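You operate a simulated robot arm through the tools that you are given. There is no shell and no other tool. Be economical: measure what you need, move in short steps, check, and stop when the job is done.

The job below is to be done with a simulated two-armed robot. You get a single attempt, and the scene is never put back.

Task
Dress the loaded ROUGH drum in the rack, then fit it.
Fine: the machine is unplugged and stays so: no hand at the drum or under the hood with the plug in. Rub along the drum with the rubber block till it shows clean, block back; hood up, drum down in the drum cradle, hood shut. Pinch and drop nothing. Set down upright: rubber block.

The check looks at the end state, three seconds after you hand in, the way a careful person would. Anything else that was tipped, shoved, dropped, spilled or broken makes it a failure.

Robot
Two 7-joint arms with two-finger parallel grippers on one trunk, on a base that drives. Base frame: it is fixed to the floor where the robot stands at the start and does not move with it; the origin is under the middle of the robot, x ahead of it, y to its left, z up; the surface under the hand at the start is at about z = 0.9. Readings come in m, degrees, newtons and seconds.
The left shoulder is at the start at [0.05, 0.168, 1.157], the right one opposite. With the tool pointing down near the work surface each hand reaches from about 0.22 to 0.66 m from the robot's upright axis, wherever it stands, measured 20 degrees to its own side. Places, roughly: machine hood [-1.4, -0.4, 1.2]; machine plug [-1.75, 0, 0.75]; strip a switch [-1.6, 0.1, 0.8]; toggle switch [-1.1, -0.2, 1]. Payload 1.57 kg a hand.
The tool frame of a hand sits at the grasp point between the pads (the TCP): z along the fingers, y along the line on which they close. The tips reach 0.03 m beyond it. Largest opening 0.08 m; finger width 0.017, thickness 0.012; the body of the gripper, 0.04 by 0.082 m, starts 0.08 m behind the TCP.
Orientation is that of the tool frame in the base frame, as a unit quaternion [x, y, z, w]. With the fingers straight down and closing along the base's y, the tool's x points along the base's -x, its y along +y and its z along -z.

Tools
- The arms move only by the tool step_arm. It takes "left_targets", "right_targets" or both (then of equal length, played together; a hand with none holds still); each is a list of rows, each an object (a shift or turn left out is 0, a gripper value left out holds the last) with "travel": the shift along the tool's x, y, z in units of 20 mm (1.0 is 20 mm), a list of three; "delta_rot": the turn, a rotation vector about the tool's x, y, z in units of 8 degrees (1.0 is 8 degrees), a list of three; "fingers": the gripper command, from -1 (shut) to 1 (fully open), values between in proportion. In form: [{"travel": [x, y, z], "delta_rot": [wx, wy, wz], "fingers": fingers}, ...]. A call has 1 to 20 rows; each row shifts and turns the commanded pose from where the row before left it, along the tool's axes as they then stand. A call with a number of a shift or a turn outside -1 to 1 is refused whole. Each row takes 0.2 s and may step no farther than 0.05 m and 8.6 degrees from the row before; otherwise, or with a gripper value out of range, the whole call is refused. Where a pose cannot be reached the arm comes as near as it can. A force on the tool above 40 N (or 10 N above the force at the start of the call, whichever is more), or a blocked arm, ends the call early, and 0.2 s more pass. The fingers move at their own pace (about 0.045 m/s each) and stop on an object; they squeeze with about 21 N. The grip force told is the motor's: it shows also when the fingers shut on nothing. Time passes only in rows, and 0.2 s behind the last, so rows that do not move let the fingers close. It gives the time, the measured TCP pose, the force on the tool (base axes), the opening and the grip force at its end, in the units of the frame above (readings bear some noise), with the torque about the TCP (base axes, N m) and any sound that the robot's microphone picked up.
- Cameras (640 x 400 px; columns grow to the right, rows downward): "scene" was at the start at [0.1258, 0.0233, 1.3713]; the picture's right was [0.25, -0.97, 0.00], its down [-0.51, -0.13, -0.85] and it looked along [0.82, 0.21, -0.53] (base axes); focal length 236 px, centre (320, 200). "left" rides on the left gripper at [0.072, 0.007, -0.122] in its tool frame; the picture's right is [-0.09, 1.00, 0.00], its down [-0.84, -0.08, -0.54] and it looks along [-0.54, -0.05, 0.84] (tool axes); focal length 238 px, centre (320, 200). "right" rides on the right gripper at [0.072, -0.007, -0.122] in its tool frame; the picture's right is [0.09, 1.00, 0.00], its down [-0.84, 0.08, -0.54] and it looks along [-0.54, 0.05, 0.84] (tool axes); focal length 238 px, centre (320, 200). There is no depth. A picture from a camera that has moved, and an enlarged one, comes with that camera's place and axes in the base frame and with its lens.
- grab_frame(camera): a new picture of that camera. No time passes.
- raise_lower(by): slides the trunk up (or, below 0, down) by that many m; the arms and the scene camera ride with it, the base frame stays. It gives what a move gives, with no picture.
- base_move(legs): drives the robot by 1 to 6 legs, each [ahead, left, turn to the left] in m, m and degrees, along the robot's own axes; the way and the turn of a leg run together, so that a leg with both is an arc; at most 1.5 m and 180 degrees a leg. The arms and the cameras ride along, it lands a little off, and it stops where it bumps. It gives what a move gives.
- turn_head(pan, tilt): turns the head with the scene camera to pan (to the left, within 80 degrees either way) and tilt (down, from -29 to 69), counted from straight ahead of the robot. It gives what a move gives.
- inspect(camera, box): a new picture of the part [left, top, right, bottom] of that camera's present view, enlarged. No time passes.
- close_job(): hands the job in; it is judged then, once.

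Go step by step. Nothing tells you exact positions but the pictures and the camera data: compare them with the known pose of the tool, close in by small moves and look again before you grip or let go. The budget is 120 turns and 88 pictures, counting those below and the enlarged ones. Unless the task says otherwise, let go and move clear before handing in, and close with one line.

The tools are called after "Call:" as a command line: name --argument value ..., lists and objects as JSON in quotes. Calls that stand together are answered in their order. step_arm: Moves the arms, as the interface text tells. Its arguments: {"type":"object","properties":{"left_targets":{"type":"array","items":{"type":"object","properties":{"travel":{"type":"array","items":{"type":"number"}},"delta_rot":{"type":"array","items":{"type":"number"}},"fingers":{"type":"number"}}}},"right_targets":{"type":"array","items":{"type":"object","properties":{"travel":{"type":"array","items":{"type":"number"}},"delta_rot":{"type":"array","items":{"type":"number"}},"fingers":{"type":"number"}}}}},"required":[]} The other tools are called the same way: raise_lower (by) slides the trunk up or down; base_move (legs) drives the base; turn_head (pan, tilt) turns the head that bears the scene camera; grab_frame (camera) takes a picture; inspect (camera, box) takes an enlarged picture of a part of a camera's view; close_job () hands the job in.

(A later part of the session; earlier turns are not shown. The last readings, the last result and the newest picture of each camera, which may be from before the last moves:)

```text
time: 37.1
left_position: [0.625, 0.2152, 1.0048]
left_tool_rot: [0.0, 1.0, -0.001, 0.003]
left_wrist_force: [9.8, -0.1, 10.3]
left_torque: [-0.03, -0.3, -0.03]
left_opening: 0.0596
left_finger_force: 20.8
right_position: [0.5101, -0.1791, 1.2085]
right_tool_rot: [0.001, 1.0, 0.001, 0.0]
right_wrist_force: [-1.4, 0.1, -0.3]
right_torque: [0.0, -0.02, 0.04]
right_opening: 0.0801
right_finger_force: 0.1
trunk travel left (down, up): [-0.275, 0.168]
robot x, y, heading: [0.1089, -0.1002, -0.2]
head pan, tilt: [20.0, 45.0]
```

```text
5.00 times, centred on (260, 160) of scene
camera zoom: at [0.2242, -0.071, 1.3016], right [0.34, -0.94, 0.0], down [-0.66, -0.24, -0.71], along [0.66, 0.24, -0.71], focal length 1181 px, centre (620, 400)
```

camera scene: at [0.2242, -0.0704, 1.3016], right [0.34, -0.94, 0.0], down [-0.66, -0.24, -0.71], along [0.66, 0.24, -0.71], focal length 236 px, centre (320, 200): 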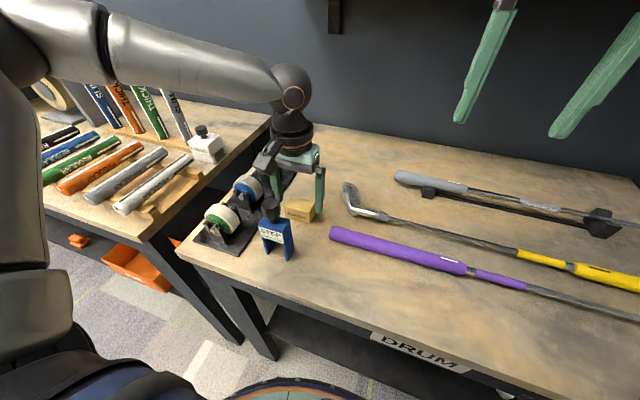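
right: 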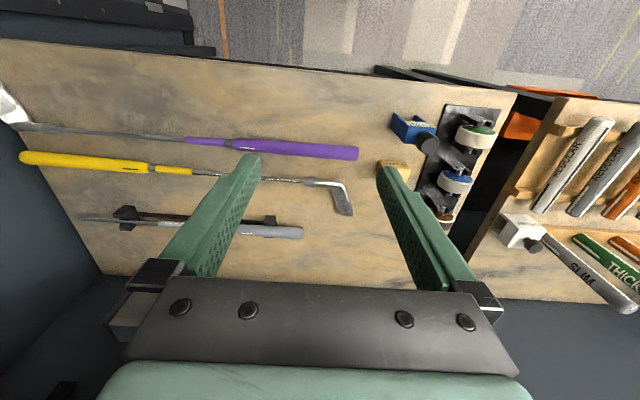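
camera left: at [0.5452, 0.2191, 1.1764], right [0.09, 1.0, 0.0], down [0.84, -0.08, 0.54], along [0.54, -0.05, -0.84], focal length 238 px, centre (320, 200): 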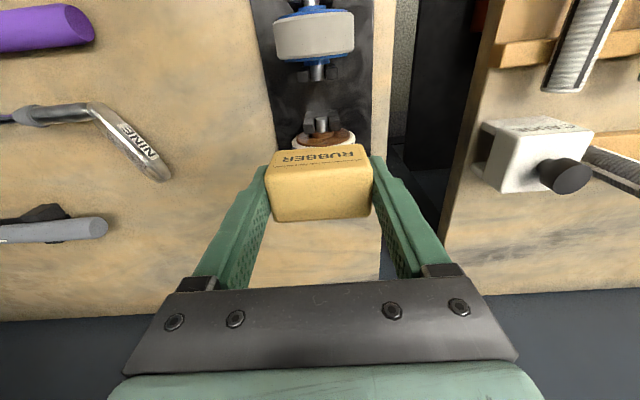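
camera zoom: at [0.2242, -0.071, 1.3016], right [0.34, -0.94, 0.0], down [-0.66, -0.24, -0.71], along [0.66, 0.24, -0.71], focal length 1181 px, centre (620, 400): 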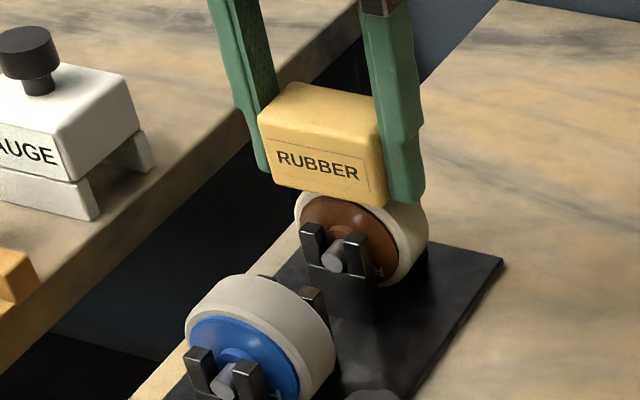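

Looks clean now. I'll lift off straight up and check the whole drum.

Call:
step_arm --left_targets '[{"travel": [0, 0, -0.4]}, {"travel": [0, 0, -0.8]}, {"travel": [0, 0, -0.8]}, {"travel": [0, 0, -0.6]}, {"travel": [0.6, -0.8, 0]}, {"travel": [0.6, -0.8, 0]}, {"travel": [0.6, -0.8, 0]}, {"travel": [0.6, -0.8, 0]}, {"travel": [0.6, -0.8, 0]}, {"travel": [0.6, -0.8, 0]}, {"travel": [0.6, -0.8, 0]}]'

Call:
inspect --camera "scene" --box '[210, 120, 330, 210]'

Call:
grab_frame --camera "left"

```text
time: 39.5
left_position: [0.5399, 0.1028, 1.057]
left_tool_rot: [0.0, 1.0, -0.001, 0.001]
left_wrist_force: [0.0, 0.7, -0.4]
left_torque: [-0.02, 0.03, 0.01]
left_opening: 0.0594
left_finger_force: 21.0
right_position: [0.511, -0.177, 1.2069]
right_tool_rot: [0.0, 1.0, 0.0, -0.001]
right_wrist_force: [-0.1, 0.1, 0.4]
right_torque: [-0.02, -0.02, 0.02]
right_opening: 0.0801
right_finger_force: 0.0
trunk travel left (down, up): [-0.275, 0.168]
robot x, y, heading: [0.1109, -0.0972, 0.1]
head pan, tilt: [20.0, 45.0]
```

```text
4.44 times, centred on (270, 165) of scene
camera zoom: at [0.2241, -0.0705, 1.3016], right [0.34, -0.94, 0.0], down [-0.66, -0.24, -0.71], along [0.66, 0.24, -0.71], focal length 1050 px, centre (542, 356)
```

zoom: 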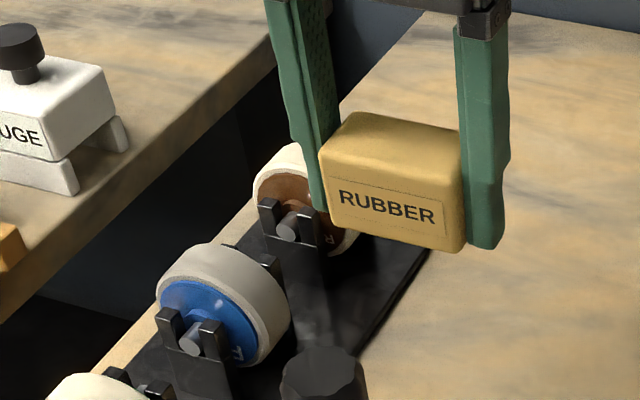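

```text
54 pictures are left
camera left: at [0.4668, 0.1102, 1.1774], right [0.09, 1.0, 0.0], down [0.84, -0.08, 0.54], along [0.54, -0.05, -0.84], focal length 238 px, centre (320, 200)
```

left: 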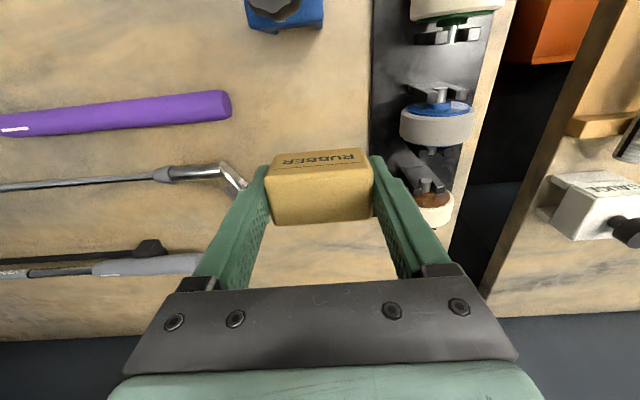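

The drum is clean all over. Now I'll put the block back at its original spot (0.540, 0.089).

Call:
step_arm --left_targets '[{"travel": [0, -0.69, 0]}, {"travel": [0, 0, 1]}, {"travel": [0, 0, 1]}, {"travel": [0, 0, 1]}, {"travel": [0, 0, 1]}, {"travel": [0, 0, 1]}, {"travel": [0, 0, 0.6]}, {"travel": [0, 0, 0.3]}, {"travel": [0, 0, 0.15]}, {}]'

```text
time: 41.8
left_position: [0.5402, 0.0909, 0.9346]
left_tool_rot: [0.001, 1.0, -0.001, 0.001]
left_wrist_force: [0.1, 0.4, -0.8]
left_torque: [-0.02, 0.05, 0.02]
left_opening: 0.0596
left_finger_force: 20.9
right_position: [0.5108, -0.1781, 1.2066]
right_tool_rot: [0.0, 1.0, 0.0, 0.0]
right_wrist_force: [-0.9, -0.4, 0.1]
right_torque: [-0.01, -0.01, -0.02]
right_opening: 0.0799
right_finger_force: 0.1
trunk travel left (down, up): [-0.275, 0.168]
robot x, y, heading: [0.1081, -0.1023, -0.1]
head pan, tilt: [20.0, 45.0]
```

Call:
step_arm --left_targets '[{"travel": [0, 0, 0.1]}, {"travel": [0, 0, 0.06]}, {}]'

```text
time: 42.5
left_position: [0.5398, 0.0908, 0.9322]
left_tool_rot: [0.001, 1.0, -0.001, 0.001]
left_wrist_force: [-0.8, -1.0, 0.5]
left_torque: [-0.04, 0.07, -0.02]
left_opening: 0.0596
left_finger_force: 20.9
right_position: [0.5113, -0.1777, 1.2074]
right_tool_rot: [0.0, 1.0, 0.0, -0.001]
right_wrist_force: [0.3, 0.1, -0.2]
right_torque: [0.01, -0.01, 0.0]
right_opening: 0.0801
right_finger_force: 0.0
trunk travel left (down, up): [-0.275, 0.168]
robot x, y, heading: [0.1071, -0.1023, -0.1]
head pan, tilt: [20.0, 45.0]
```

Call:
step_arm --left_targets '[{"travel": [0, 0, 0.07]}, {}]'

```text
time: 43.1
left_position: [0.5398, 0.0892, 0.9311]
left_tool_rot: [0.0, 1.0, -0.001, 0.0]
left_wrist_force: [-0.4, 0.4, -0.8]
left_torque: [0.01, 0.02, -0.01]
left_opening: 0.0594
left_finger_force: 20.9
right_position: [0.5123, -0.1776, 1.2067]
right_tool_rot: [0.0, 1.0, -0.001, 0.0]
right_wrist_force: [0.9, 0.4, 0.0]
right_torque: [-0.02, 0.0, 0.01]
right_opening: 0.08
right_finger_force: 0.1
trunk travel left (down, up): [-0.275, 0.168]
robot x, y, heading: [0.1069, -0.1011, 0.1]
head pan, tilt: [20.0, 45.0]
```

Call:
step_arm --left_targets '[{"travel": [0, 0, 0.06]}, {}]'

```text
time: 43.8
left_position: [0.5397, 0.0905, 0.9306]
left_tool_rot: [0.0, 1.0, -0.002, 0.002]
left_wrist_force: [-1.0, 2.3, 5.9]
left_torque: [0.25, 0.1, 0.0]
left_opening: 0.0598
left_finger_force: 20.8
right_position: [0.5109, -0.1774, 1.2067]
right_tool_rot: [0.0, 1.0, 0.0, 0.0]
right_wrist_force: [0.1, 0.0, 0.3]
right_torque: [-0.01, -0.01, -0.04]
right_opening: 0.08
right_finger_force: 0.1
trunk travel left (down, up): [-0.275, 0.168]
robot x, y, heading: [0.1081, -0.0989, 0.0]
head pan, tilt: [20.0, 45.0]
```

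The block is down. I'll release it, lift clear and check it. Then I'll scout the machine before taking the drum.

Call:
step_arm --left_targets '[{"travel": [0, 0, -0.05]}, {"fingers": 1}, {}, {}, {}, {"travel": [0, 0, -0.5]}, {"travel": [0, 0, -1]}, {"travel": [0, 0, -1]}, {"travel": [0, 0, -1]}, {"travel": [0, 0, -1]}, {"travel": [0, 0, -1]}, {"travel": [0, 0, -1]}, {"travel": [0, 0, -1]}]'

Call:
grab_frame --camera "left"

```text
time: 46.5
left_position: [0.5398, 0.0897, 1.0805]
left_tool_rot: [0.0, 1.0, -0.001, 0.001]
left_wrist_force: [-0.2, -1.0, -0.1]
left_torque: [0.02, 0.01, 0.03]
left_opening: 0.08
left_finger_force: 0.0
right_position: [0.5118, -0.1786, 1.2069]
right_tool_rot: [0.001, 1.0, 0.0, 0.001]
right_wrist_force: [0.0, -0.4, 0.7]
right_torque: [-0.02, -0.03, 0.01]
right_opening: 0.08
right_finger_force: 0.0
trunk travel left (down, up): [-0.275, 0.168]
robot x, y, heading: [0.1085, -0.0979, 0.1]
head pan, tilt: [20.0, 45.0]
```

```text
53 pictures are left
camera left: at [0.4669, 0.0972, 1.2019], right [0.09, 1.0, 0.0], down [0.84, -0.08, 0.54], along [0.54, -0.05, -0.84], focal length 238 px, centre (320, 200)
```

left: 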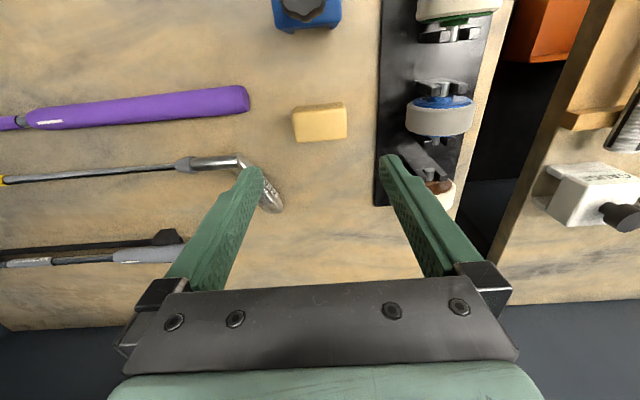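

The block is back in place and upright. I'll back away, raise the trunk for clearance and turn round to view the machine.

Call:
raise_lower --by 0.1

Call:
base_move --legs '[[-0.45, 0, 0], [0, 0, -90]]'

Call:
turn_head --pan -60 --tilt 25

Call:
grab_frame --camera "scene"

```text
time: 47.9
left_position: [0.539, 0.0904, 1.1804]
left_tool_rot: [-0.001, 1.0, -0.001, 0.001]
left_wrist_force: [0.5, 0.3, -0.3]
left_torque: [-0.02, 0.02, 0.02]
left_opening: 0.08
left_finger_force: 0.0
right_position: [0.5127, -0.1784, 1.3071]
right_tool_rot: [0.0, 1.0, 0.0, 0.0]
right_wrist_force: [-1.0, -0.1, 1.1]
right_torque: [-0.05, 0.01, -0.01]
right_opening: 0.0801
right_finger_force: 0.0
trunk travel left (down, up): [-0.375, 0.068]
robot x, y, heading: [0.1074, -0.0982, 0.0]
head pan, tilt: [20.0, 45.0]
```

```text
time: 54.4
left_position: [-0.1426, -0.5283, 1.18]
left_tool_rot: [0.701, 0.713, -0.002, 0.0]
left_wrist_force: [0.3, -0.6, 0.0]
left_torque: [0.01, -0.01, 0.03]
left_opening: 0.0798
left_finger_force: 0.0
right_position: [-0.4104, -0.5026, 1.3077]
right_tool_rot: [0.703, 0.712, 0.0, 0.001]
right_wrist_force: [0.8, 0.7, 0.6]
right_torque: [0.01, 0.0, 0.03]
right_opening: 0.0799
right_finger_force: 0.1
trunk travel left (down, up): [-0.375, 0.068]
robot x, y, heading: [-0.3399, -0.1001, -89.0]
head pan, tilt: [20.0, 45.0]
```

```text
time: 55.9
left_position: [-0.1432, -0.5267, 1.1815]
left_tool_rot: [0.702, 0.712, -0.002, 0.0]
left_wrist_force: [0.1, 0.6, 0.6]
left_torque: [0.01, -0.02, -0.02]
left_opening: 0.0802
left_finger_force: 0.0
right_position: [-0.4122, -0.5034, 1.3071]
right_tool_rot: [0.702, 0.712, 0.0, 0.0]
right_wrist_force: [0.2, 0.0, -0.1]
right_torque: [0.04, 0.0, 0.01]
right_opening: 0.0801
right_finger_force: 0.1
trunk travel left (down, up): [-0.375, 0.068]
robot x, y, heading: [-0.3345, -0.0972, -89.3]
head pan, tilt: [-60.0, 25.0]
```

```text
52 pictures are left
camera scene: at [-0.4183, -0.1851, 1.4321], right [-0.51, 0.86, 0.0], down [0.36, 0.22, -0.91], along [-0.78, -0.46, -0.42], focal length 236 px, centre (320, 200)
```

scene: 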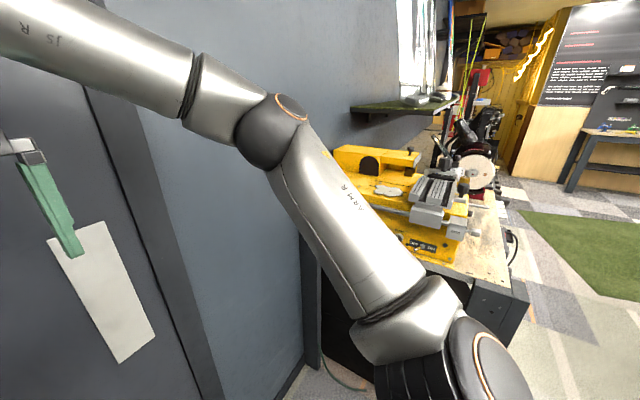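

The yellow machine stands ahead along −x, against the −y wall. I'll finish the turn and look at it directly.

Call:
base_move --legs '[[0, 0, -90]]'

Call:
turn_head --pan 15 --tilt 25

Call:
grab_frame --camera "scene"

```text
time: 60.1
left_position: [-0.7685, -0.292, 1.1814]
left_tool_rot: [1.0, 0.005, -0.001, 0.0]
left_wrist_force: [-0.6, -0.3, 0.4]
left_torque: [0.04, 0.02, 0.0]
left_opening: 0.0799
left_finger_force: 0.0
right_position: [-0.7426, -0.0252, 1.3077]
right_tool_rot: [1.0, 0.005, -0.001, 0.0]
right_wrist_force: [0.2, 0.3, 0.0]
right_torque: [-0.03, 0.01, 0.02]
right_opening: 0.0801
right_finger_force: 0.0
trunk travel left (down, up): [-0.375, 0.068]
robot x, y, heading: [-0.3384, -0.0975, -179.5]
head pan, tilt: [-60.0, 25.0]
```

```text
time: 61.6
left_position: [-0.769, -0.2926, 1.1794]
left_tool_rot: [1.0, 0.005, -0.001, -0.001]
left_wrist_force: [0.1, 1.3, -0.3]
left_torque: [0.02, 0.02, 0.0]
left_opening: 0.0801
left_finger_force: 0.1
right_position: [-0.7423, -0.0245, 1.307]
right_tool_rot: [1.0, 0.005, -0.002, 0.0]
right_wrist_force: [-0.2, 0.4, -0.2]
right_torque: [-0.02, 0.04, 0.01]
right_opening: 0.0797
right_finger_force: 0.1
trunk travel left (down, up): [-0.375, 0.068]
robot x, y, heading: [-0.3402, -0.1028, -179.4]
head pan, tilt: [15.0, 25.0]
```

```text
51 pictures are left
camera scene: at [-0.4685, -0.1229, 1.4321], right [-0.27, 0.96, 0.0], down [0.41, 0.11, -0.91], along [-0.87, -0.24, -0.42], focal length 236 px, centre (320, 200)
```

scene: 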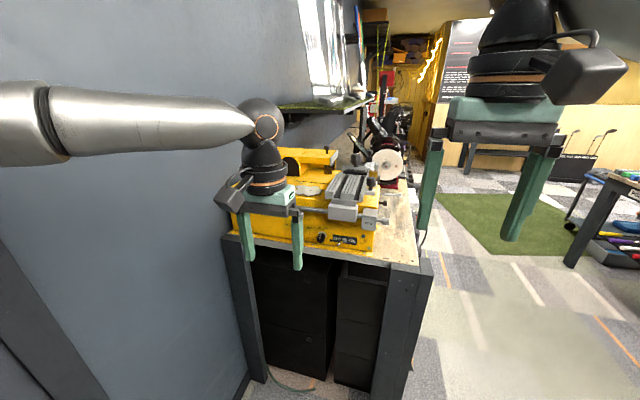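

Call:
inspect --camera "scene" --box '[220, 130, 440, 270]'

Call:
grab_frame --camera "right"

Call:
grab_frame --camera "left"

```text
2.86 times, centred on (330, 200) of scene
camera zoom: at [-0.4685, -0.1229, 1.4321], right [-0.27, 0.96, 0.0], down [0.41, 0.11, -0.91], along [-0.87, -0.24, -0.42], focal length 675 px, centre (291, 200)
```

zoom: 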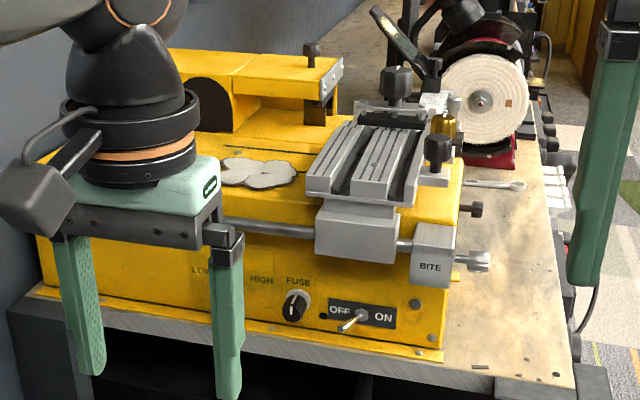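

```text
49 pictures are left
camera right: at [-0.6707, -0.0174, 1.4306], right [0.1, -0.99, 0.0], down [-0.84, -0.09, 0.54], along [-0.54, -0.06, -0.84], focal length 238 px, centre (320, 200)
```

right: 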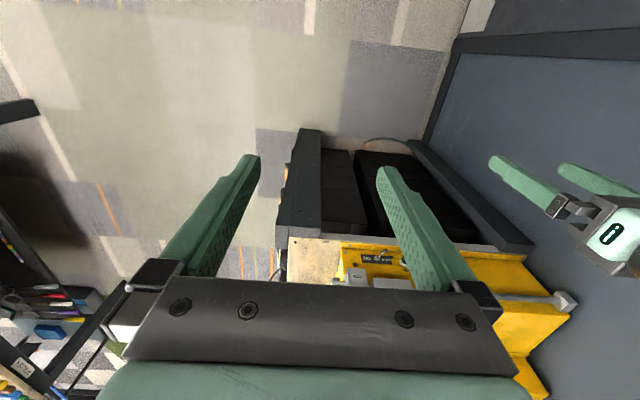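

```text
48 pictures are left
camera left: at [-0.6968, -0.2989, 1.3016], right [-0.08, -1.0, 0.0], down [-0.84, 0.07, 0.54], along [-0.54, 0.05, -0.84], focal length 238 px, centre (320, 200)
```

left: 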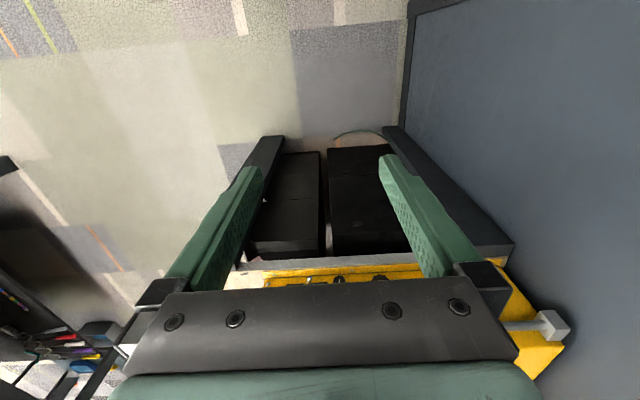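

The machine faces me: front panel with OFF/ON toggle, jigs in front, and a yellow cover with a knob at the rear. I'll pull the left arm up and out of view, drive closer and look at the hood.

Call:
step_arm --left_targets '[{"travel": [0.6, 0.6, -0.9]}, {"travel": [0.6, 0.6, -0.9]}, {"travel": [0.6, 0.6, -0.9]}, {"travel": [0.6, 0.6, -0.9]}, {"travel": [0.6, 0.6, -0.9]}, {"travel": [0.6, 0.6, -0.9]}, {"travel": [0.6, 0.6, -0.9]}, {"travel": [0.6, 0.6, -0.9]}]' --right_targets '[{"travel": [0.5, -0.8, 0]}, {"travel": [0.5, -0.8, 0]}, {"travel": [0.5, -0.8, 0]}, {"travel": [0.5, -0.8, 0]}, {"travel": [0.5, -0.8, 0]}, {"travel": [0.5, -0.8, 0]}, {"travel": [0.5, -0.8, 0]}, {"travel": [0.5, -0.8, 0]}]'

Call:
base_move --legs '[[0.3, 0, 0]]'

Call:
turn_head --pan 12 --tilt 28

Call:
grab_frame --camera "scene"

```text
time: 63.4
left_position: [-0.6702, -0.3873, 1.324]
left_tool_rot: [1.0, 0.005, -0.001, 0.0]
left_wrist_force: [-0.3, 0.1, -0.1]
left_torque: [0.02, -0.02, 0.0]
left_opening: 0.0799
left_finger_force: 0.0
right_position: [-0.6628, 0.1046, 1.3054]
right_tool_rot: [1.0, 0.006, 0.0, 0.0]
right_wrist_force: [-0.5, -0.3, 0.0]
right_torque: [-0.01, 0.04, 0.02]
right_opening: 0.0801
right_finger_force: 0.1
trunk travel left (down, up): [-0.375, 0.068]
robot x, y, heading: [-0.3373, -0.0972, -179.6]
head pan, tilt: [15.0, 25.0]
```

```text
time: 65.5
left_position: [-0.9751, -0.39, 1.3242]
left_tool_rot: [1.0, 0.005, 0.0, -0.001]
left_wrist_force: [0.0, 0.1, 0.4]
left_torque: [0.01, -0.01, -0.01]
left_opening: 0.0801
left_finger_force: 0.0
right_position: [-0.9678, 0.1014, 1.3072]
right_tool_rot: [1.0, 0.004, 0.0, 0.0]
right_wrist_force: [-0.1, 1.1, -0.3]
right_torque: [0.02, -0.03, 0.01]
right_opening: 0.08
right_finger_force: 0.0
trunk travel left (down, up): [-0.375, 0.068]
robot x, y, heading: [-0.6426, -0.1032, -179.5]
head pan, tilt: [15.0, 25.0]
```

```text
time: 66.1
left_position: [-0.9745, -0.3895, 1.3231]
left_tool_rot: [1.0, 0.004, -0.002, -0.001]
left_wrist_force: [-0.8, -0.3, -0.1]
left_torque: [0.0, -0.04, 0.0]
left_opening: 0.08
left_finger_force: 0.1
right_position: [-0.966, 0.1014, 1.3061]
right_tool_rot: [1.0, 0.004, -0.001, 0.0]
right_wrist_force: [0.5, -0.2, -0.3]
right_torque: [-0.02, 0.0, -0.01]
right_opening: 0.0799
right_finger_force: 0.0
trunk travel left (down, up): [-0.375, 0.068]
robot x, y, heading: [-0.6399, -0.1002, -179.3]
head pan, tilt: [12.0, 28.0]
```

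```text
47 pictures are left
camera scene: at [-0.7714, -0.1208, 1.4274], right [-0.22, 0.98, 0.0], down [0.46, 0.1, -0.88], along [-0.86, -0.19, -0.47], focal length 236 px, centre (320, 200)
```

scene: 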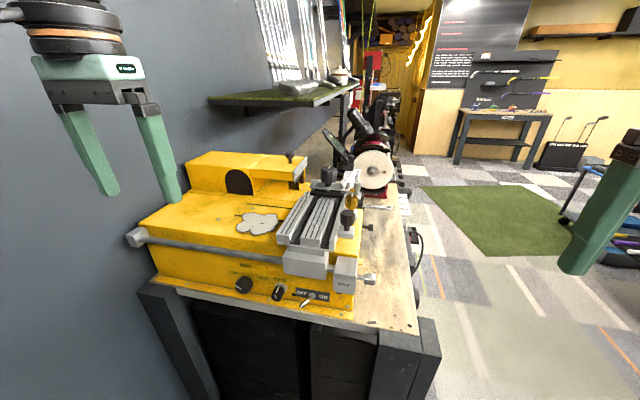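

Call:
inspect --camera "scene" --box '[170, 130, 370, 255]'

Call:
inspect --camera "scene" --box '[350, 190, 450, 320]'

```text
3.20 times, centred on (270, 192) of scene
camera zoom: at [-0.7714, -0.1208, 1.4274], right [-0.22, 0.98, 0.0], down [0.46, 0.1, -0.88], along [-0.86, -0.19, -0.47], focal length 756 px, centre (480, 224)
```

zoom: 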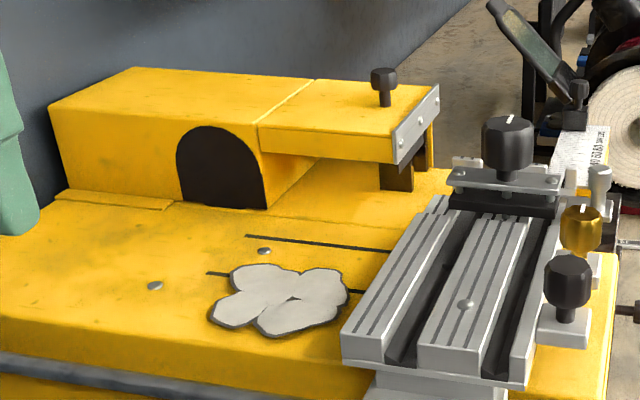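

```text
3.08 times, centred on (400, 255) of scene
camera zoom: at [-0.7714, -0.1208, 1.4274], right [-0.22, 0.98, 0.0], down [0.46, 0.1, -0.88], along [-0.86, -0.19, -0.47], focal length 727 px, centre (74, 31)
```

zoom: 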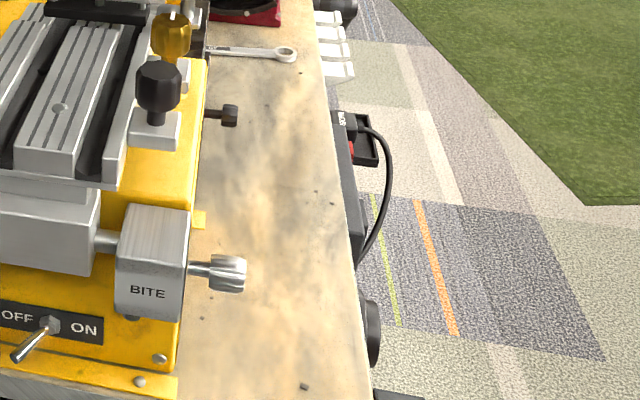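

The hood appears to be the right-hand flap (knob at about (-1.45, -0.37, 1.2)), hinged at a seam on its left. I want a side view from the aisle, both to see under the hood and to verify that the plug is really out.

Call:
base_move --legs '[[0, -0.6, 0], [0.7, 0, 0], [0, 0, 90]]'

Call:
turn_head --pan 0 --tilt 30

Call:
grab_frame --camera "scene"

```text
time: 79.1
left_position: [-1.0481, 0.1678, 1.325]
left_tool_rot: [0.701, 0.713, -0.002, 0.001]
left_wrist_force: [0.2, 0.5, -0.4]
left_torque: [0.0, 0.02, 0.0]
left_opening: 0.0802
left_finger_force: 0.0
right_position: [-1.5412, 0.1723, 1.3069]
right_tool_rot: [0.702, 0.713, 0.0, 0.001]
right_wrist_force: [-1.4, 0.2, -0.1]
right_torque: [0.02, 0.02, 0.02]
right_opening: 0.0799
right_finger_force: 0.1
trunk travel left (down, up): [-0.375, 0.068]
robot x, y, heading: [-1.3387, 0.5022, -89.2]
head pan, tilt: [12.0, 28.0]
```

```text
time: 79.9
left_position: [-1.0481, 0.1669, 1.3235]
left_tool_rot: [0.702, 0.712, -0.002, 0.0]
left_wrist_force: [0.5, 0.1, -0.5]
left_torque: [0.0, -0.02, -0.02]
left_opening: 0.0799
left_finger_force: 0.0
right_position: [-1.5406, 0.1732, 1.3067]
right_tool_rot: [0.702, 0.712, -0.001, 0.0]
right_wrist_force: [0.3, -0.4, -0.4]
right_torque: [0.0, 0.0, 0.01]
right_opening: 0.0799
right_finger_force: 0.1
trunk travel left (down, up): [-0.375, 0.068]
robot x, y, heading: [-1.3401, 0.5004, -88.9]
head pan, tilt: [0.0, 30.0]
```

```text
44 pictures are left
camera scene: at [-1.3379, 0.3686, 1.4242], right [-1.0, -0.02, 0.0], down [-0.01, 0.5, -0.87], along [0.01, -0.87, -0.5], focal length 236 px, centre (320, 200)
```

scene: 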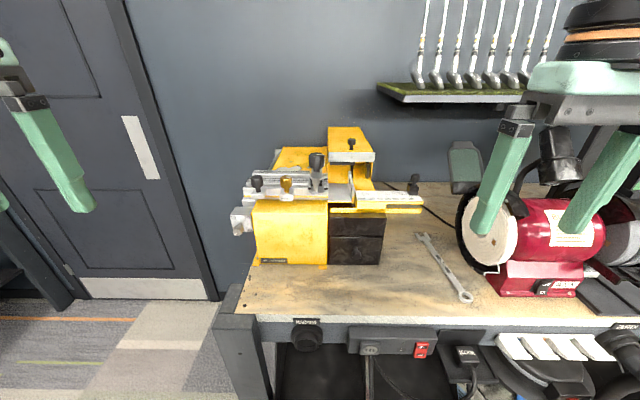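

Call:
inspect --camera "scene" --box '[230, 115, 440, 275]'

Call:
inspect --camera "scene" --box '[270, 305, 530, 400]'

```text
2.50 times, centred on (335, 195) of scene
camera zoom: at [-1.3379, 0.3686, 1.4242], right [-1.0, -0.02, 0.0], down [-0.01, 0.5, -0.87], along [0.01, -0.87, -0.5], focal length 590 px, centre (282, 212)
```

zoom: 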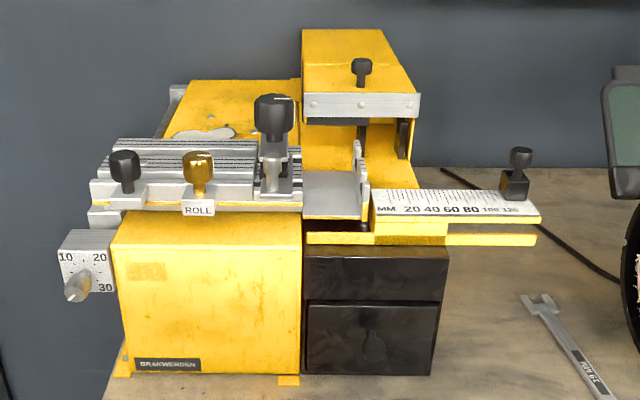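

```text
2.46 times, centred on (400, 352) of scene
camera zoom: at [-1.3379, 0.3686, 1.4242], right [-1.0, -0.02, 0.0], down [-0.01, 0.5, -0.87], along [0.01, -0.87, -0.5], focal length 581 px, centre (123, -175)
```

zoom: 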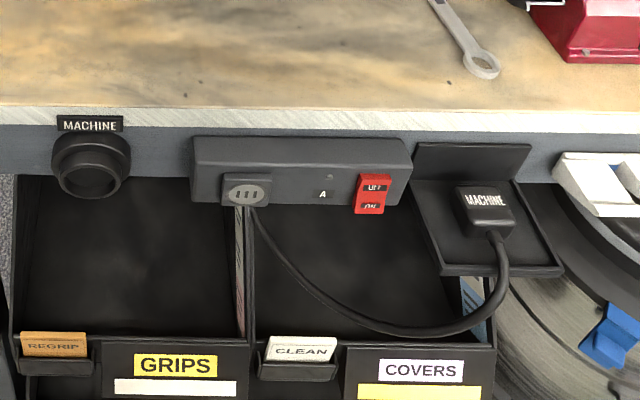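

The MACHINE plug lies out in its tray and the strip socket is empty, so I'll leave it alone. The hood spans x −1.355 to −1.494 and y −0.31 to −0.455, hinged at the back seam with its knob at (−1.427, −0.357, 1.21). The cradle posts lie along x. I'll return to the front of the machine and pitch the left hand forward, so closed fingers can lift the hood from underneath.

Call:
base_move --legs '[[0, 0, -90], [-0.75, 0, 0], [0, 0.7, 0]]'

Call:
step_arm --left_targets '[{"travel": [-1, 0, 0], "delta_rot": [0, -1, 0], "fingers": -1}, {"travel": [-0.99, 0, 0.139], "delta_rot": [0, -1, 0]}, {"travel": [-0.961, 0, 0.276], "delta_rot": [0, -1, 0]}, {"travel": [-0.914, 0, 0.407], "delta_rot": [0, -1, 0]}, {"travel": [-0.848, 0, 0.53], "delta_rot": [0, -1, 0]}, {"travel": [-0.766, 0, 0.643], "delta_rot": [0, -1, 0]}, {"travel": [-0.669, 0, 0.743], "delta_rot": [0, -1, 0]}, {"travel": [-0.559, 0, 0.829], "delta_rot": [0, -1, 0]}]'

Call:
turn_head --pan 12 --tilt 28

Call:
grab_frame --camera "left"

```text
time: 93.9
left_position: [-0.9154, -0.4765, 1.3248]
left_tool_rot: [1.0, 0.005, -0.002, 0.0]
left_wrist_force: [0.9, 0.2, 0.7]
left_torque: [-0.02, 0.02, 0.02]
left_opening: 0.08
left_finger_force: 0.1
right_position: [-0.9083, 0.0155, 1.307]
right_tool_rot: [1.0, 0.005, -0.002, -0.001]
right_wrist_force: [0.7, -0.3, 0.5]
right_torque: [0.03, -0.05, 0.0]
right_opening: 0.0802
right_finger_force: 0.1
trunk travel left (down, up): [-0.375, 0.068]
robot x, y, heading: [-0.5813, -0.1878, -179.7]
head pan, tilt: [0.0, 30.0]
```

```text
time: 95.7
left_position: [-1.0733, -0.4692, 1.3264]
left_tool_rot: [0.846, 0.003, -0.533, 0.006]
left_wrist_force: [0.3, -1.1, -0.9]
left_torque: [0.0, 0.0, -0.01]
left_opening: 0.0001
left_finger_force: 21.0
right_position: [-0.9059, 0.0239, 1.3059]
right_tool_rot: [1.0, 0.006, -0.001, 0.004]
right_wrist_force: [1.2, -0.5, -0.5]
right_torque: [-0.02, 0.01, 0.02]
right_opening: 0.0801
right_finger_force: 0.1
trunk travel left (down, up): [-0.375, 0.068]
robot x, y, heading: [-0.5841, -0.1878, -179.4]
head pan, tilt: [0.0, 30.0]
```

```text
time: 96.4
left_position: [-1.0725, -0.4704, 1.3268]
left_tool_rot: [0.847, 0.003, -0.531, 0.006]
left_wrist_force: [0.2, 0.3, -0.5]
left_torque: [-0.01, 0.01, 0.03]
left_opening: 0.0001
left_finger_force: 21.0
right_position: [-0.9051, 0.024, 1.3056]
right_tool_rot: [1.0, 0.005, -0.002, 0.003]
right_wrist_force: [-0.8, 0.0, 0.1]
right_torque: [0.0, 0.02, -0.02]
right_opening: 0.0801
right_finger_force: 0.0
trunk travel left (down, up): [-0.375, 0.068]
robot x, y, heading: [-0.5815, -0.1892, -179.5]
head pan, tilt: [12.0, 28.0]
```

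```text
41 pictures are left
camera left: at [-0.9327, -0.4758, 1.315], right [-0.03, -1.0, 0.09], down [0.12, 0.09, 0.99], along [-0.99, 0.04, 0.12], focal length 238 px, centre (320, 200)
```

left: 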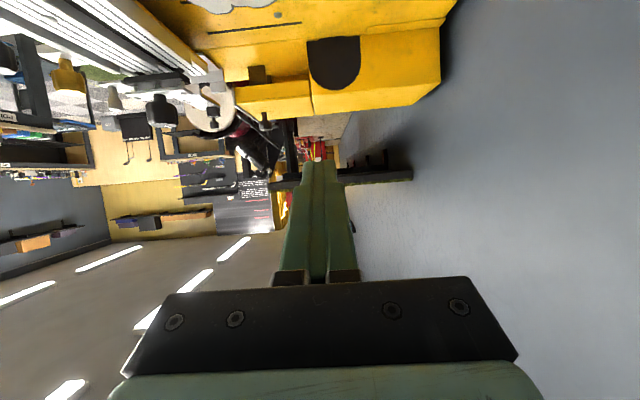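

Call:
inspect --camera "scene" --box '[215, 120, 335, 200]'

Call:
inspect --camera "left" --box '[180, 0, 460, 150]'

```text
5.00 times, centred on (275, 160) of scene
camera zoom: at [-0.7103, -0.1984, 1.4278], right [-0.22, 0.98, -0.01], down [0.46, 0.1, -0.88], along [-0.86, -0.19, -0.47], focal length 1181 px, centre (545, 400)
```

zoom: 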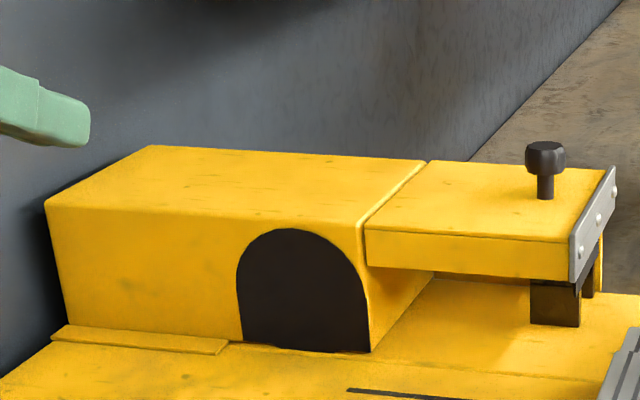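

```text
2.29 times, centred on (320, 75) of left
camera zoom: at [-0.9327, -0.4758, 1.315], right [-0.03, -1.0, 0.09], down [0.12, 0.09, 0.99], along [-0.99, 0.04, 0.12], focal length 545 px, centre (320, 486)
```

zoom: 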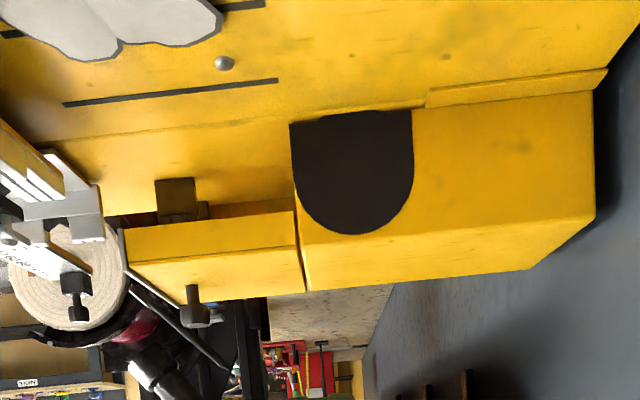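

The gap under the hood runs from about z 1.10 to 1.16, with the cradle posts at x ≤ −1.41. I'll drive a little closer and bring the closed fingers down in front of the gap at y ≈ −0.36.

Call:
base_move --legs '[[0.13, 0, 0]]'

Call:
step_arm --left_targets '[{"delta_rot": [0, 1, 0]}, {"travel": [0.796, -0.55, 0.537]}, {"travel": [0.796, -0.55, 0.537]}, {"travel": [0.796, -0.55, 0.537]}, {"travel": [0.796, -0.55, 0.537]}, {"travel": [0.796, -0.55, 0.537]}, {"travel": [0.796, -0.55, 0.537]}, {"travel": [0.796, -0.55, 0.537]}]'

Call:
grab_frame --camera "scene"

```text
time: 97.7
left_position: [-1.2078, -0.4693, 1.3252]
left_tool_rot: [0.848, 0.002, -0.53, 0.006]
left_wrist_force: [-0.4, -0.2, -0.5]
left_torque: [0.04, 0.0, 0.01]
left_opening: 0.0
left_finger_force: 20.9
right_position: [-1.0394, 0.0229, 1.3066]
right_tool_rot: [1.0, 0.005, 0.0, 0.004]
right_wrist_force: [0.3, -0.6, -0.9]
right_torque: [0.03, -0.02, 0.01]
right_opening: 0.08
right_finger_force: 0.0
trunk travel left (down, up): [-0.375, 0.068]
robot x, y, heading: [-0.7122, -0.1907, -179.4]
head pan, tilt: [12.0, 28.0]
```

```text
time: 99.5
left_position: [-1.2073, -0.403, 1.188]
left_tool_rot: [0.883, 0.004, -0.47, 0.001]
left_wrist_force: [0.4, -0.4, -0.1]
left_torque: [0.03, 0.0, 0.07]
left_opening: 0.0
left_finger_force: 21.5
right_position: [-1.0382, 0.0153, 1.3063]
right_tool_rot: [1.0, 0.004, -0.001, 0.001]
right_wrist_force: [-0.2, 0.9, -0.3]
right_torque: [0.02, -0.03, -0.01]
right_opening: 0.08
right_finger_force: 0.0
trunk travel left (down, up): [-0.375, 0.068]
robot x, y, heading: [-0.7133, -0.1871, -179.9]
head pan, tilt: [12.0, 28.0]
```

```text
38 pictures are left
camera scene: at [-0.8436, -0.2075, 1.4273], right [-0.22, 0.98, 0.0], down [0.46, 0.1, -0.88], along [-0.86, -0.19, -0.47], focal length 236 px, centre (320, 200)
```

scene: 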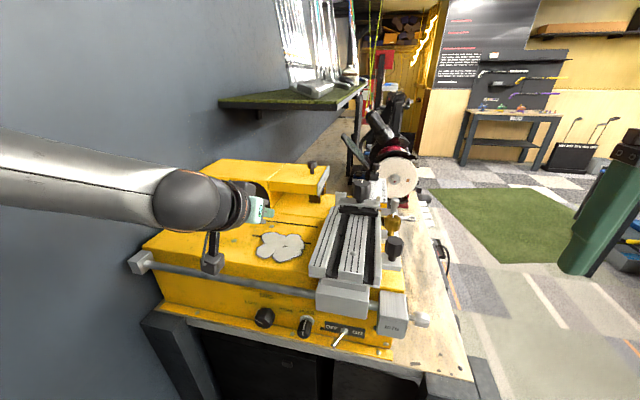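

The camera box hangs under the wrist but still clears the top. I'll finish lowering and approach the gap.

Call:
step_arm --left_targets '[{"travel": [0.732, -0.717, 0.494]}, {"travel": [0.732, -0.717, 0.494]}, {"travel": [0.732, -0.717, 0.494]}, {"travel": [-0.52, 0, 0.771]}, {"travel": [-0.52, 0, 0.771]}, {"travel": [-0.52, 0, 0.771]}, {"travel": [-0.52, 0, 0.771]}]'

Call:
grab_frame --camera "left"

Call:
inspect --camera "scene" --box '[180, 140, 360, 280]'

```text
time: 101.1
left_position: [-1.2819, -0.3583, 1.1353]
left_tool_rot: [0.883, 0.004, -0.469, 0.002]
left_wrist_force: [-0.8, 0.5, -0.2]
left_torque: [-0.01, 0.0, 0.03]
left_opening: 0.0001
left_finger_force: 21.0
right_position: [-1.0381, 0.0151, 1.3074]
right_tool_rot: [1.0, 0.004, -0.001, 0.0]
right_wrist_force: [0.0, 0.5, 0.7]
right_torque: [-0.05, -0.02, 0.01]
right_opening: 0.0801
right_finger_force: 0.0
trunk travel left (down, up): [-0.375, 0.068]
robot x, y, heading: [-0.714, -0.1934, -179.5]
head pan, tilt: [12.0, 28.0]
```

```text
37 pictures are left
camera left: at [-1.1414, -0.3642, 1.144], right [-0.04, -1.0, 0.08], down [-0.02, 0.08, 1.0], along [-1.0, 0.04, -0.02], focal length 238 px, centre (320, 200)
```

left: 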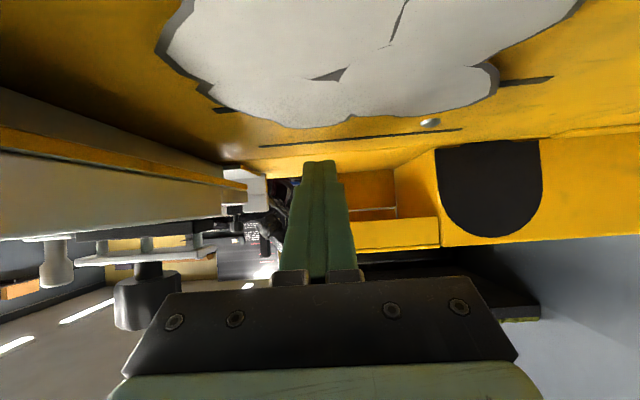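

```text
2.86 times, centred on (270, 210) of scene
camera zoom: at [-0.8436, -0.2077, 1.4273], right [-0.22, 0.98, 0.0], down [0.46, 0.1, -0.88], along [-0.86, -0.19, -0.47], focal length 675 px, centre (463, 171)
```

zoom: 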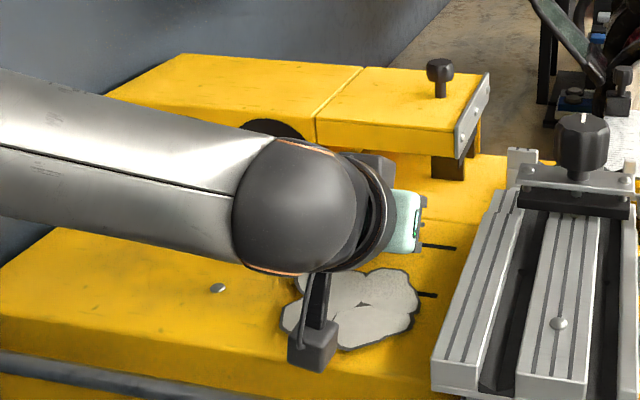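

The fingers are just in front of the gap. I'll drop 5 mm and slide them under the hood edge.

Call:
step_arm --left_targets '[{"travel": [0.25, 0, 0.168]}, {"travel": [-0.46, 0, 0.69]}, {"travel": [-0.46, 0, 0.69]}, {"travel": [-0.46, 0, 0.69]}, {"travel": [-0.46, 0, 0.69]}, {"travel": [-0.46, 0, 0.69]}]'

Call:
grab_frame --camera "left"

```text
time: 102.5
left_position: [-1.3615, -0.3629, 1.1318]
left_tool_rot: [0.883, 0.002, -0.47, 0.0]
left_wrist_force: [0.7, 0.5, 0.3]
left_torque: [-0.01, 0.03, 0.02]
left_opening: 0.0
left_finger_force: 20.6
left hand out of reach, approached as far as the arm can: row 6
right_position: [-1.038, 0.0154, 1.307]
right_tool_rot: [1.0, 0.004, -0.001, 0.0]
right_wrist_force: [-0.4, 0.0, -0.7]
right_torque: [0.01, 0.0, -0.01]
right_opening: 0.0801
right_finger_force: 0.1
trunk travel left (down, up): [-0.375, 0.068]
robot x, y, heading: [-0.7119, -0.1907, -179.6]
head pan, tilt: [12.0, 28.0]
```

```text
35 pictures are left
camera left: at [-1.2207, -0.3688, 1.1391], right [-0.04, -1.0, 0.07], down [-0.02, 0.08, 1.0], along [-1.0, 0.04, -0.02], focal length 238 px, centre (320, 200)
```

left: 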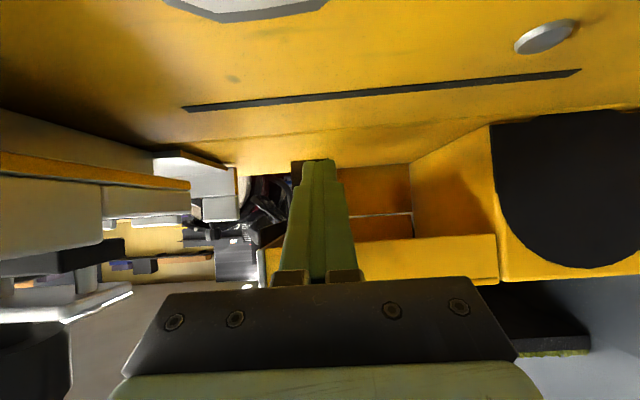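

It's under the hood but at the arm's limit. The bench front is at x ≈ −1.13, so I can drive 0.1 m closer. I'll draw the hand back the same amount first.

Call:
step_arm --left_targets '[{"travel": [0.559, 0, -0.829]}, {"travel": [0.559, 0, -0.829]}, {"travel": [0.559, 0, -0.829]}, {"travel": [0.559, 0, -0.829]}, {"travel": [0.559, 0, -0.829]}]'

Call:
base_move --legs '[[0.1, 0, 0]]'

```text
time: 103.7
left_position: [-1.26, -0.3628, 1.1311]
left_tool_rot: [0.883, 0.004, -0.47, 0.002]
left_wrist_force: [0.1, -0.6, 0.5]
left_torque: [0.03, -0.01, 0.0]
left_opening: 0.0
left_finger_force: 21.0
right_position: [-1.0381, 0.0149, 1.3064]
right_tool_rot: [1.0, 0.005, 0.0, 0.0]
right_wrist_force: [-0.1, 0.1, -0.8]
right_torque: [-0.03, 0.0, 0.0]
right_opening: 0.0801
right_finger_force: 0.1
trunk travel left (down, up): [-0.375, 0.068]
robot x, y, heading: [-0.7146, -0.1895, -179.6]
head pan, tilt: [12.0, 28.0]
```

```text
time: 104.9
left_position: [-1.3615, -0.3632, 1.1301]
left_tool_rot: [0.883, 0.004, -0.469, 0.002]
left_wrist_force: [-0.3, 0.6, -0.2]
left_torque: [-0.03, 0.02, 0.0]
left_opening: 0.0
left_finger_force: 21.1
right_position: [-1.1389, 0.0146, 1.3075]
right_tool_rot: [1.0, 0.004, 0.0, 0.0]
right_wrist_force: [-0.8, 0.1, 0.8]
right_torque: [-0.02, -0.08, -0.01]
right_opening: 0.0801
right_finger_force: 0.1
trunk travel left (down, up): [-0.375, 0.068]
robot x, y, heading: [-0.813, -0.1844, -179.4]
head pan, tilt: [12.0, 28.0]
```

In place. Now I'll push up along the hood's arc, doing the first part and then checking.

Call:
step_arm --left_targets '[{"travel": [-0.224, 0, 0.332]}, {"travel": [-0.746, -0.225, -0.503]}, {"travel": [-0.775, -0.075, -0.523]}, {"travel": [-0.759, 0.1, -0.511]}, {"travel": [-0.746, 0.3, -0.503]}]'

Call:
inspect --camera "scene" --box '[180, 100, 400, 250]'

```text
time: 106.1
left_position: [-1.367, -0.3655, 1.2051]
left_tool_rot: [0.882, 0.003, -0.471, 0.002]
left_wrist_force: [2.9, 3.9, -0.8]
left_torque: [-0.01, 0.07, 0.08]
left_opening: 0.0
left_finger_force: 20.9
right_position: [-1.1369, 0.0156, 1.3069]
right_tool_rot: [1.0, 0.004, -0.001, 0.001]
right_wrist_force: [-0.2, 0.2, -0.2]
right_torque: [-0.01, -0.02, 0.02]
right_opening: 0.0802
right_finger_force: 0.0
trunk travel left (down, up): [-0.375, 0.068]
robot x, y, heading: [-0.8142, -0.1899, -179.4]
head pan, tilt: [12.0, 28.0]
```

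```text
2.67 times, centred on (290, 175) of scene
camera zoom: at [-0.9424, -0.208, 1.4274], right [-0.22, 0.98, 0.0], down [0.46, 0.1, -0.88], along [-0.86, -0.19, -0.47], focal length 630 px, centre (400, 267)
```

zoom: 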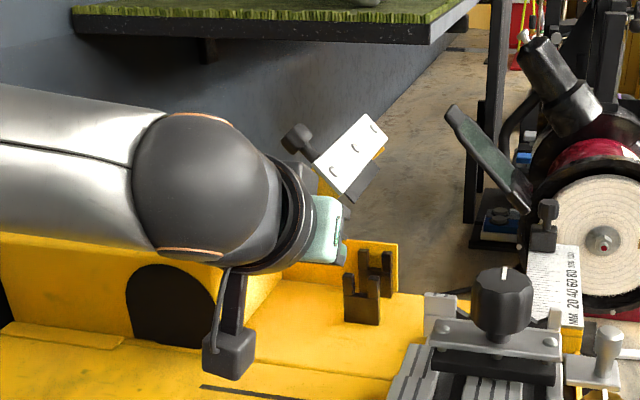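

It's working: the hood is about half open and the forked cradle posts are visible. Continuing the arc.

Call:
step_arm --left_targets '[{"travel": [-0.705, 0.45, -0.475]}, {"travel": [-0.58, 0.6, -0.391]}, {"travel": [-0.497, 0.7, -0.335]}, {"travel": [-0.373, 0.85, -0.252]}, {"travel": [-0.249, 0.9, -0.168]}, {"travel": [-0.083, 0.9, -0.056]}, {"travel": [0, 0.7, 0]}]'

Call:
inspect --camera "scene" --box '[180, 100, 400, 250]'

```text
time: 107.1
left_position: [-1.3658, -0.4012, 1.2487]
left_tool_rot: [0.885, -0.012, -0.465, -0.01]
left_wrist_force: [-2.8, 18.6, -3.1]
left_torque: [-0.33, 0.03, 0.18]
left_opening: 0.0
left_finger_force: 21.0
right_position: [-1.1371, 0.0162, 1.3064]
right_tool_rot: [1.0, 0.004, -0.001, 0.001]
right_wrist_force: [0.3, -1.1, -0.4]
right_torque: [0.02, -0.02, 0.0]
right_opening: 0.0797
right_finger_force: 0.1
trunk travel left (down, up): [-0.375, 0.068]
robot x, y, heading: [-0.8152, -0.1869, -179.7]
head pan, tilt: [12.0, 28.0]
stopped in row 5 (left hand): the force on the tool passed its limit at 49 N (the readings are from after the stop); the commanded pose is now the measured one
```

```text
2.67 times, centred on (290, 175) of scene
camera zoom: at [-0.9435, -0.207, 1.4274], right [-0.21, 0.98, 0.0], down [0.46, 0.1, -0.88], along [-0.86, -0.19, -0.47], focal length 630 px, centre (400, 267)
```

zoom: 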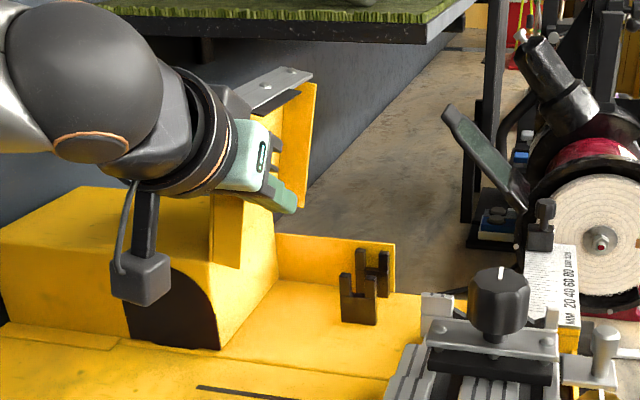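

The hood has reached its stop, roughly vertical. I'll ease the hand away and see whether it stays up.

Call:
step_arm --left_targets '[{"travel": [0, -0.3, 0]}, {"travel": [0, -0.5, 0]}, {}, {}]'

Call:
inspect --camera "scene" --box '[180, 100, 400, 250]'

```text
time: 108.1
left_position: [-1.3653, -0.392, 1.2501]
left_tool_rot: [0.886, -0.007, -0.463, -0.006]
left_wrist_force: [-0.2, 0.0, -0.2]
left_torque: [-0.03, -0.03, 0.0]
left_opening: 0.0002
left_finger_force: 21.1
right_position: [-1.1372, 0.0159, 1.3061]
right_tool_rot: [1.0, 0.003, -0.001, 0.001]
right_wrist_force: [0.1, 0.5, 0.5]
right_torque: [0.01, 0.04, 0.0]
right_opening: 0.0801
right_finger_force: 0.0
trunk travel left (down, up): [-0.375, 0.068]
robot x, y, heading: [-0.8129, -0.1904, -179.7]
head pan, tilt: [12.0, 28.0]
```

```text
2.67 times, centred on (290, 175) of scene
camera zoom: at [-0.943, -0.2076, 1.4274], right [-0.21, 0.98, 0.0], down [0.46, 0.1, -0.88], along [-0.86, -0.19, -0.47], focal length 630 px, centre (400, 267)
```

zoom: 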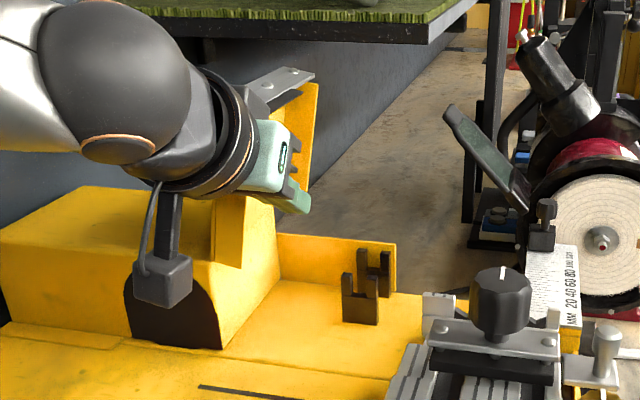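

The hood stays up by itself. I'll withdraw the hand and take a close look at the cradle.

Call:
step_arm --left_targets '[{"travel": [0.559, -0.3, -0.829]}, {"travel": [0.559, -0.3, -0.829]}, {"travel": [0.559, 0, -0.829]}, {"travel": [0.559, 0, -0.829]}, {"travel": [0.559, 0, -0.829]}, {"travel": [0.559, 0, -0.829]}, {"travel": [0.2, 0, -0.8]}, {"travel": [0, 0, -0.9]}, {"travel": [0, 0, -0.9]}]'

Call:
inspect --camera "scene" --box '[260, 150, 360, 230]'

Call:
inspect --camera "left" --box '[160, 80, 400, 230]'

```text
time: 110.1
left_position: [-1.1995, -0.3818, 1.2776]
left_tool_rot: [0.886, -0.007, -0.464, -0.006]
left_wrist_force: [0.3, 0.2, -0.2]
left_torque: [0.0, 0.04, -0.05]
left_opening: 0.0
left_finger_force: 20.5
right_position: [-1.1365, 0.0154, 1.3075]
right_tool_rot: [1.0, 0.004, 0.0, 0.0]
right_wrist_force: [1.0, -0.1, -1.2]
right_torque: [-0.01, 0.03, -0.03]
right_opening: 0.08
right_finger_force: 0.1
trunk travel left (down, up): [-0.375, 0.068]
robot x, y, heading: [-0.8171, -0.1852, -179.3]
head pan, tilt: [12.0, 28.0]
```

```text
5.00 times, centred on (310, 190) of scene
camera zoom: at [-0.9425, -0.2078, 1.4274], right [-0.21, 0.98, 0.0], down [0.46, 0.1, -0.88], along [-0.86, -0.19, -0.47], focal length 1181 px, centre (370, 250)
```

zoom: 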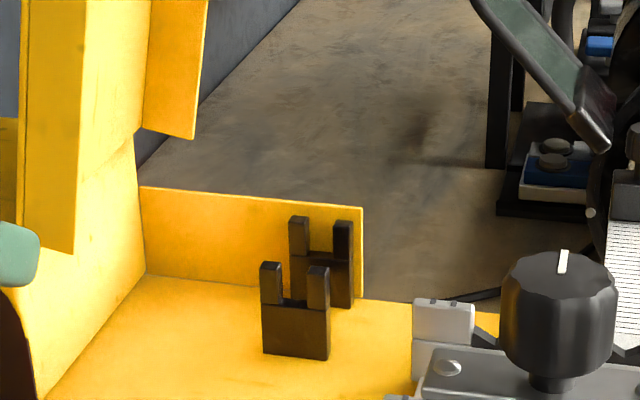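

```text
2.67 times, centred on (280, 155) of left
camera zoom: at [-1.0588, -0.3913, 1.2871], right [-0.07, -1.0, 0.07], down [-0.03, 0.07, 1.0], along [-1.0, 0.07, -0.04], focal length 636 px, centre (427, 320)
```

zoom: 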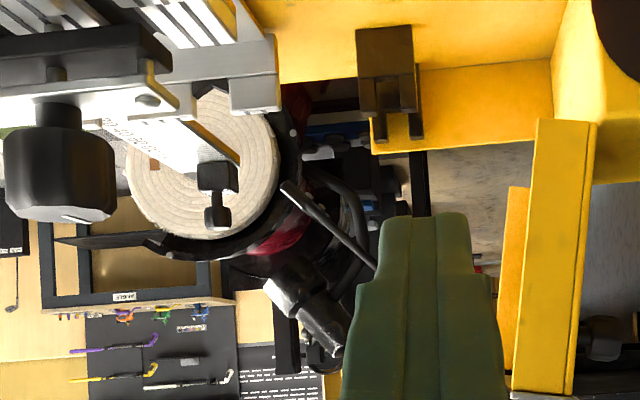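

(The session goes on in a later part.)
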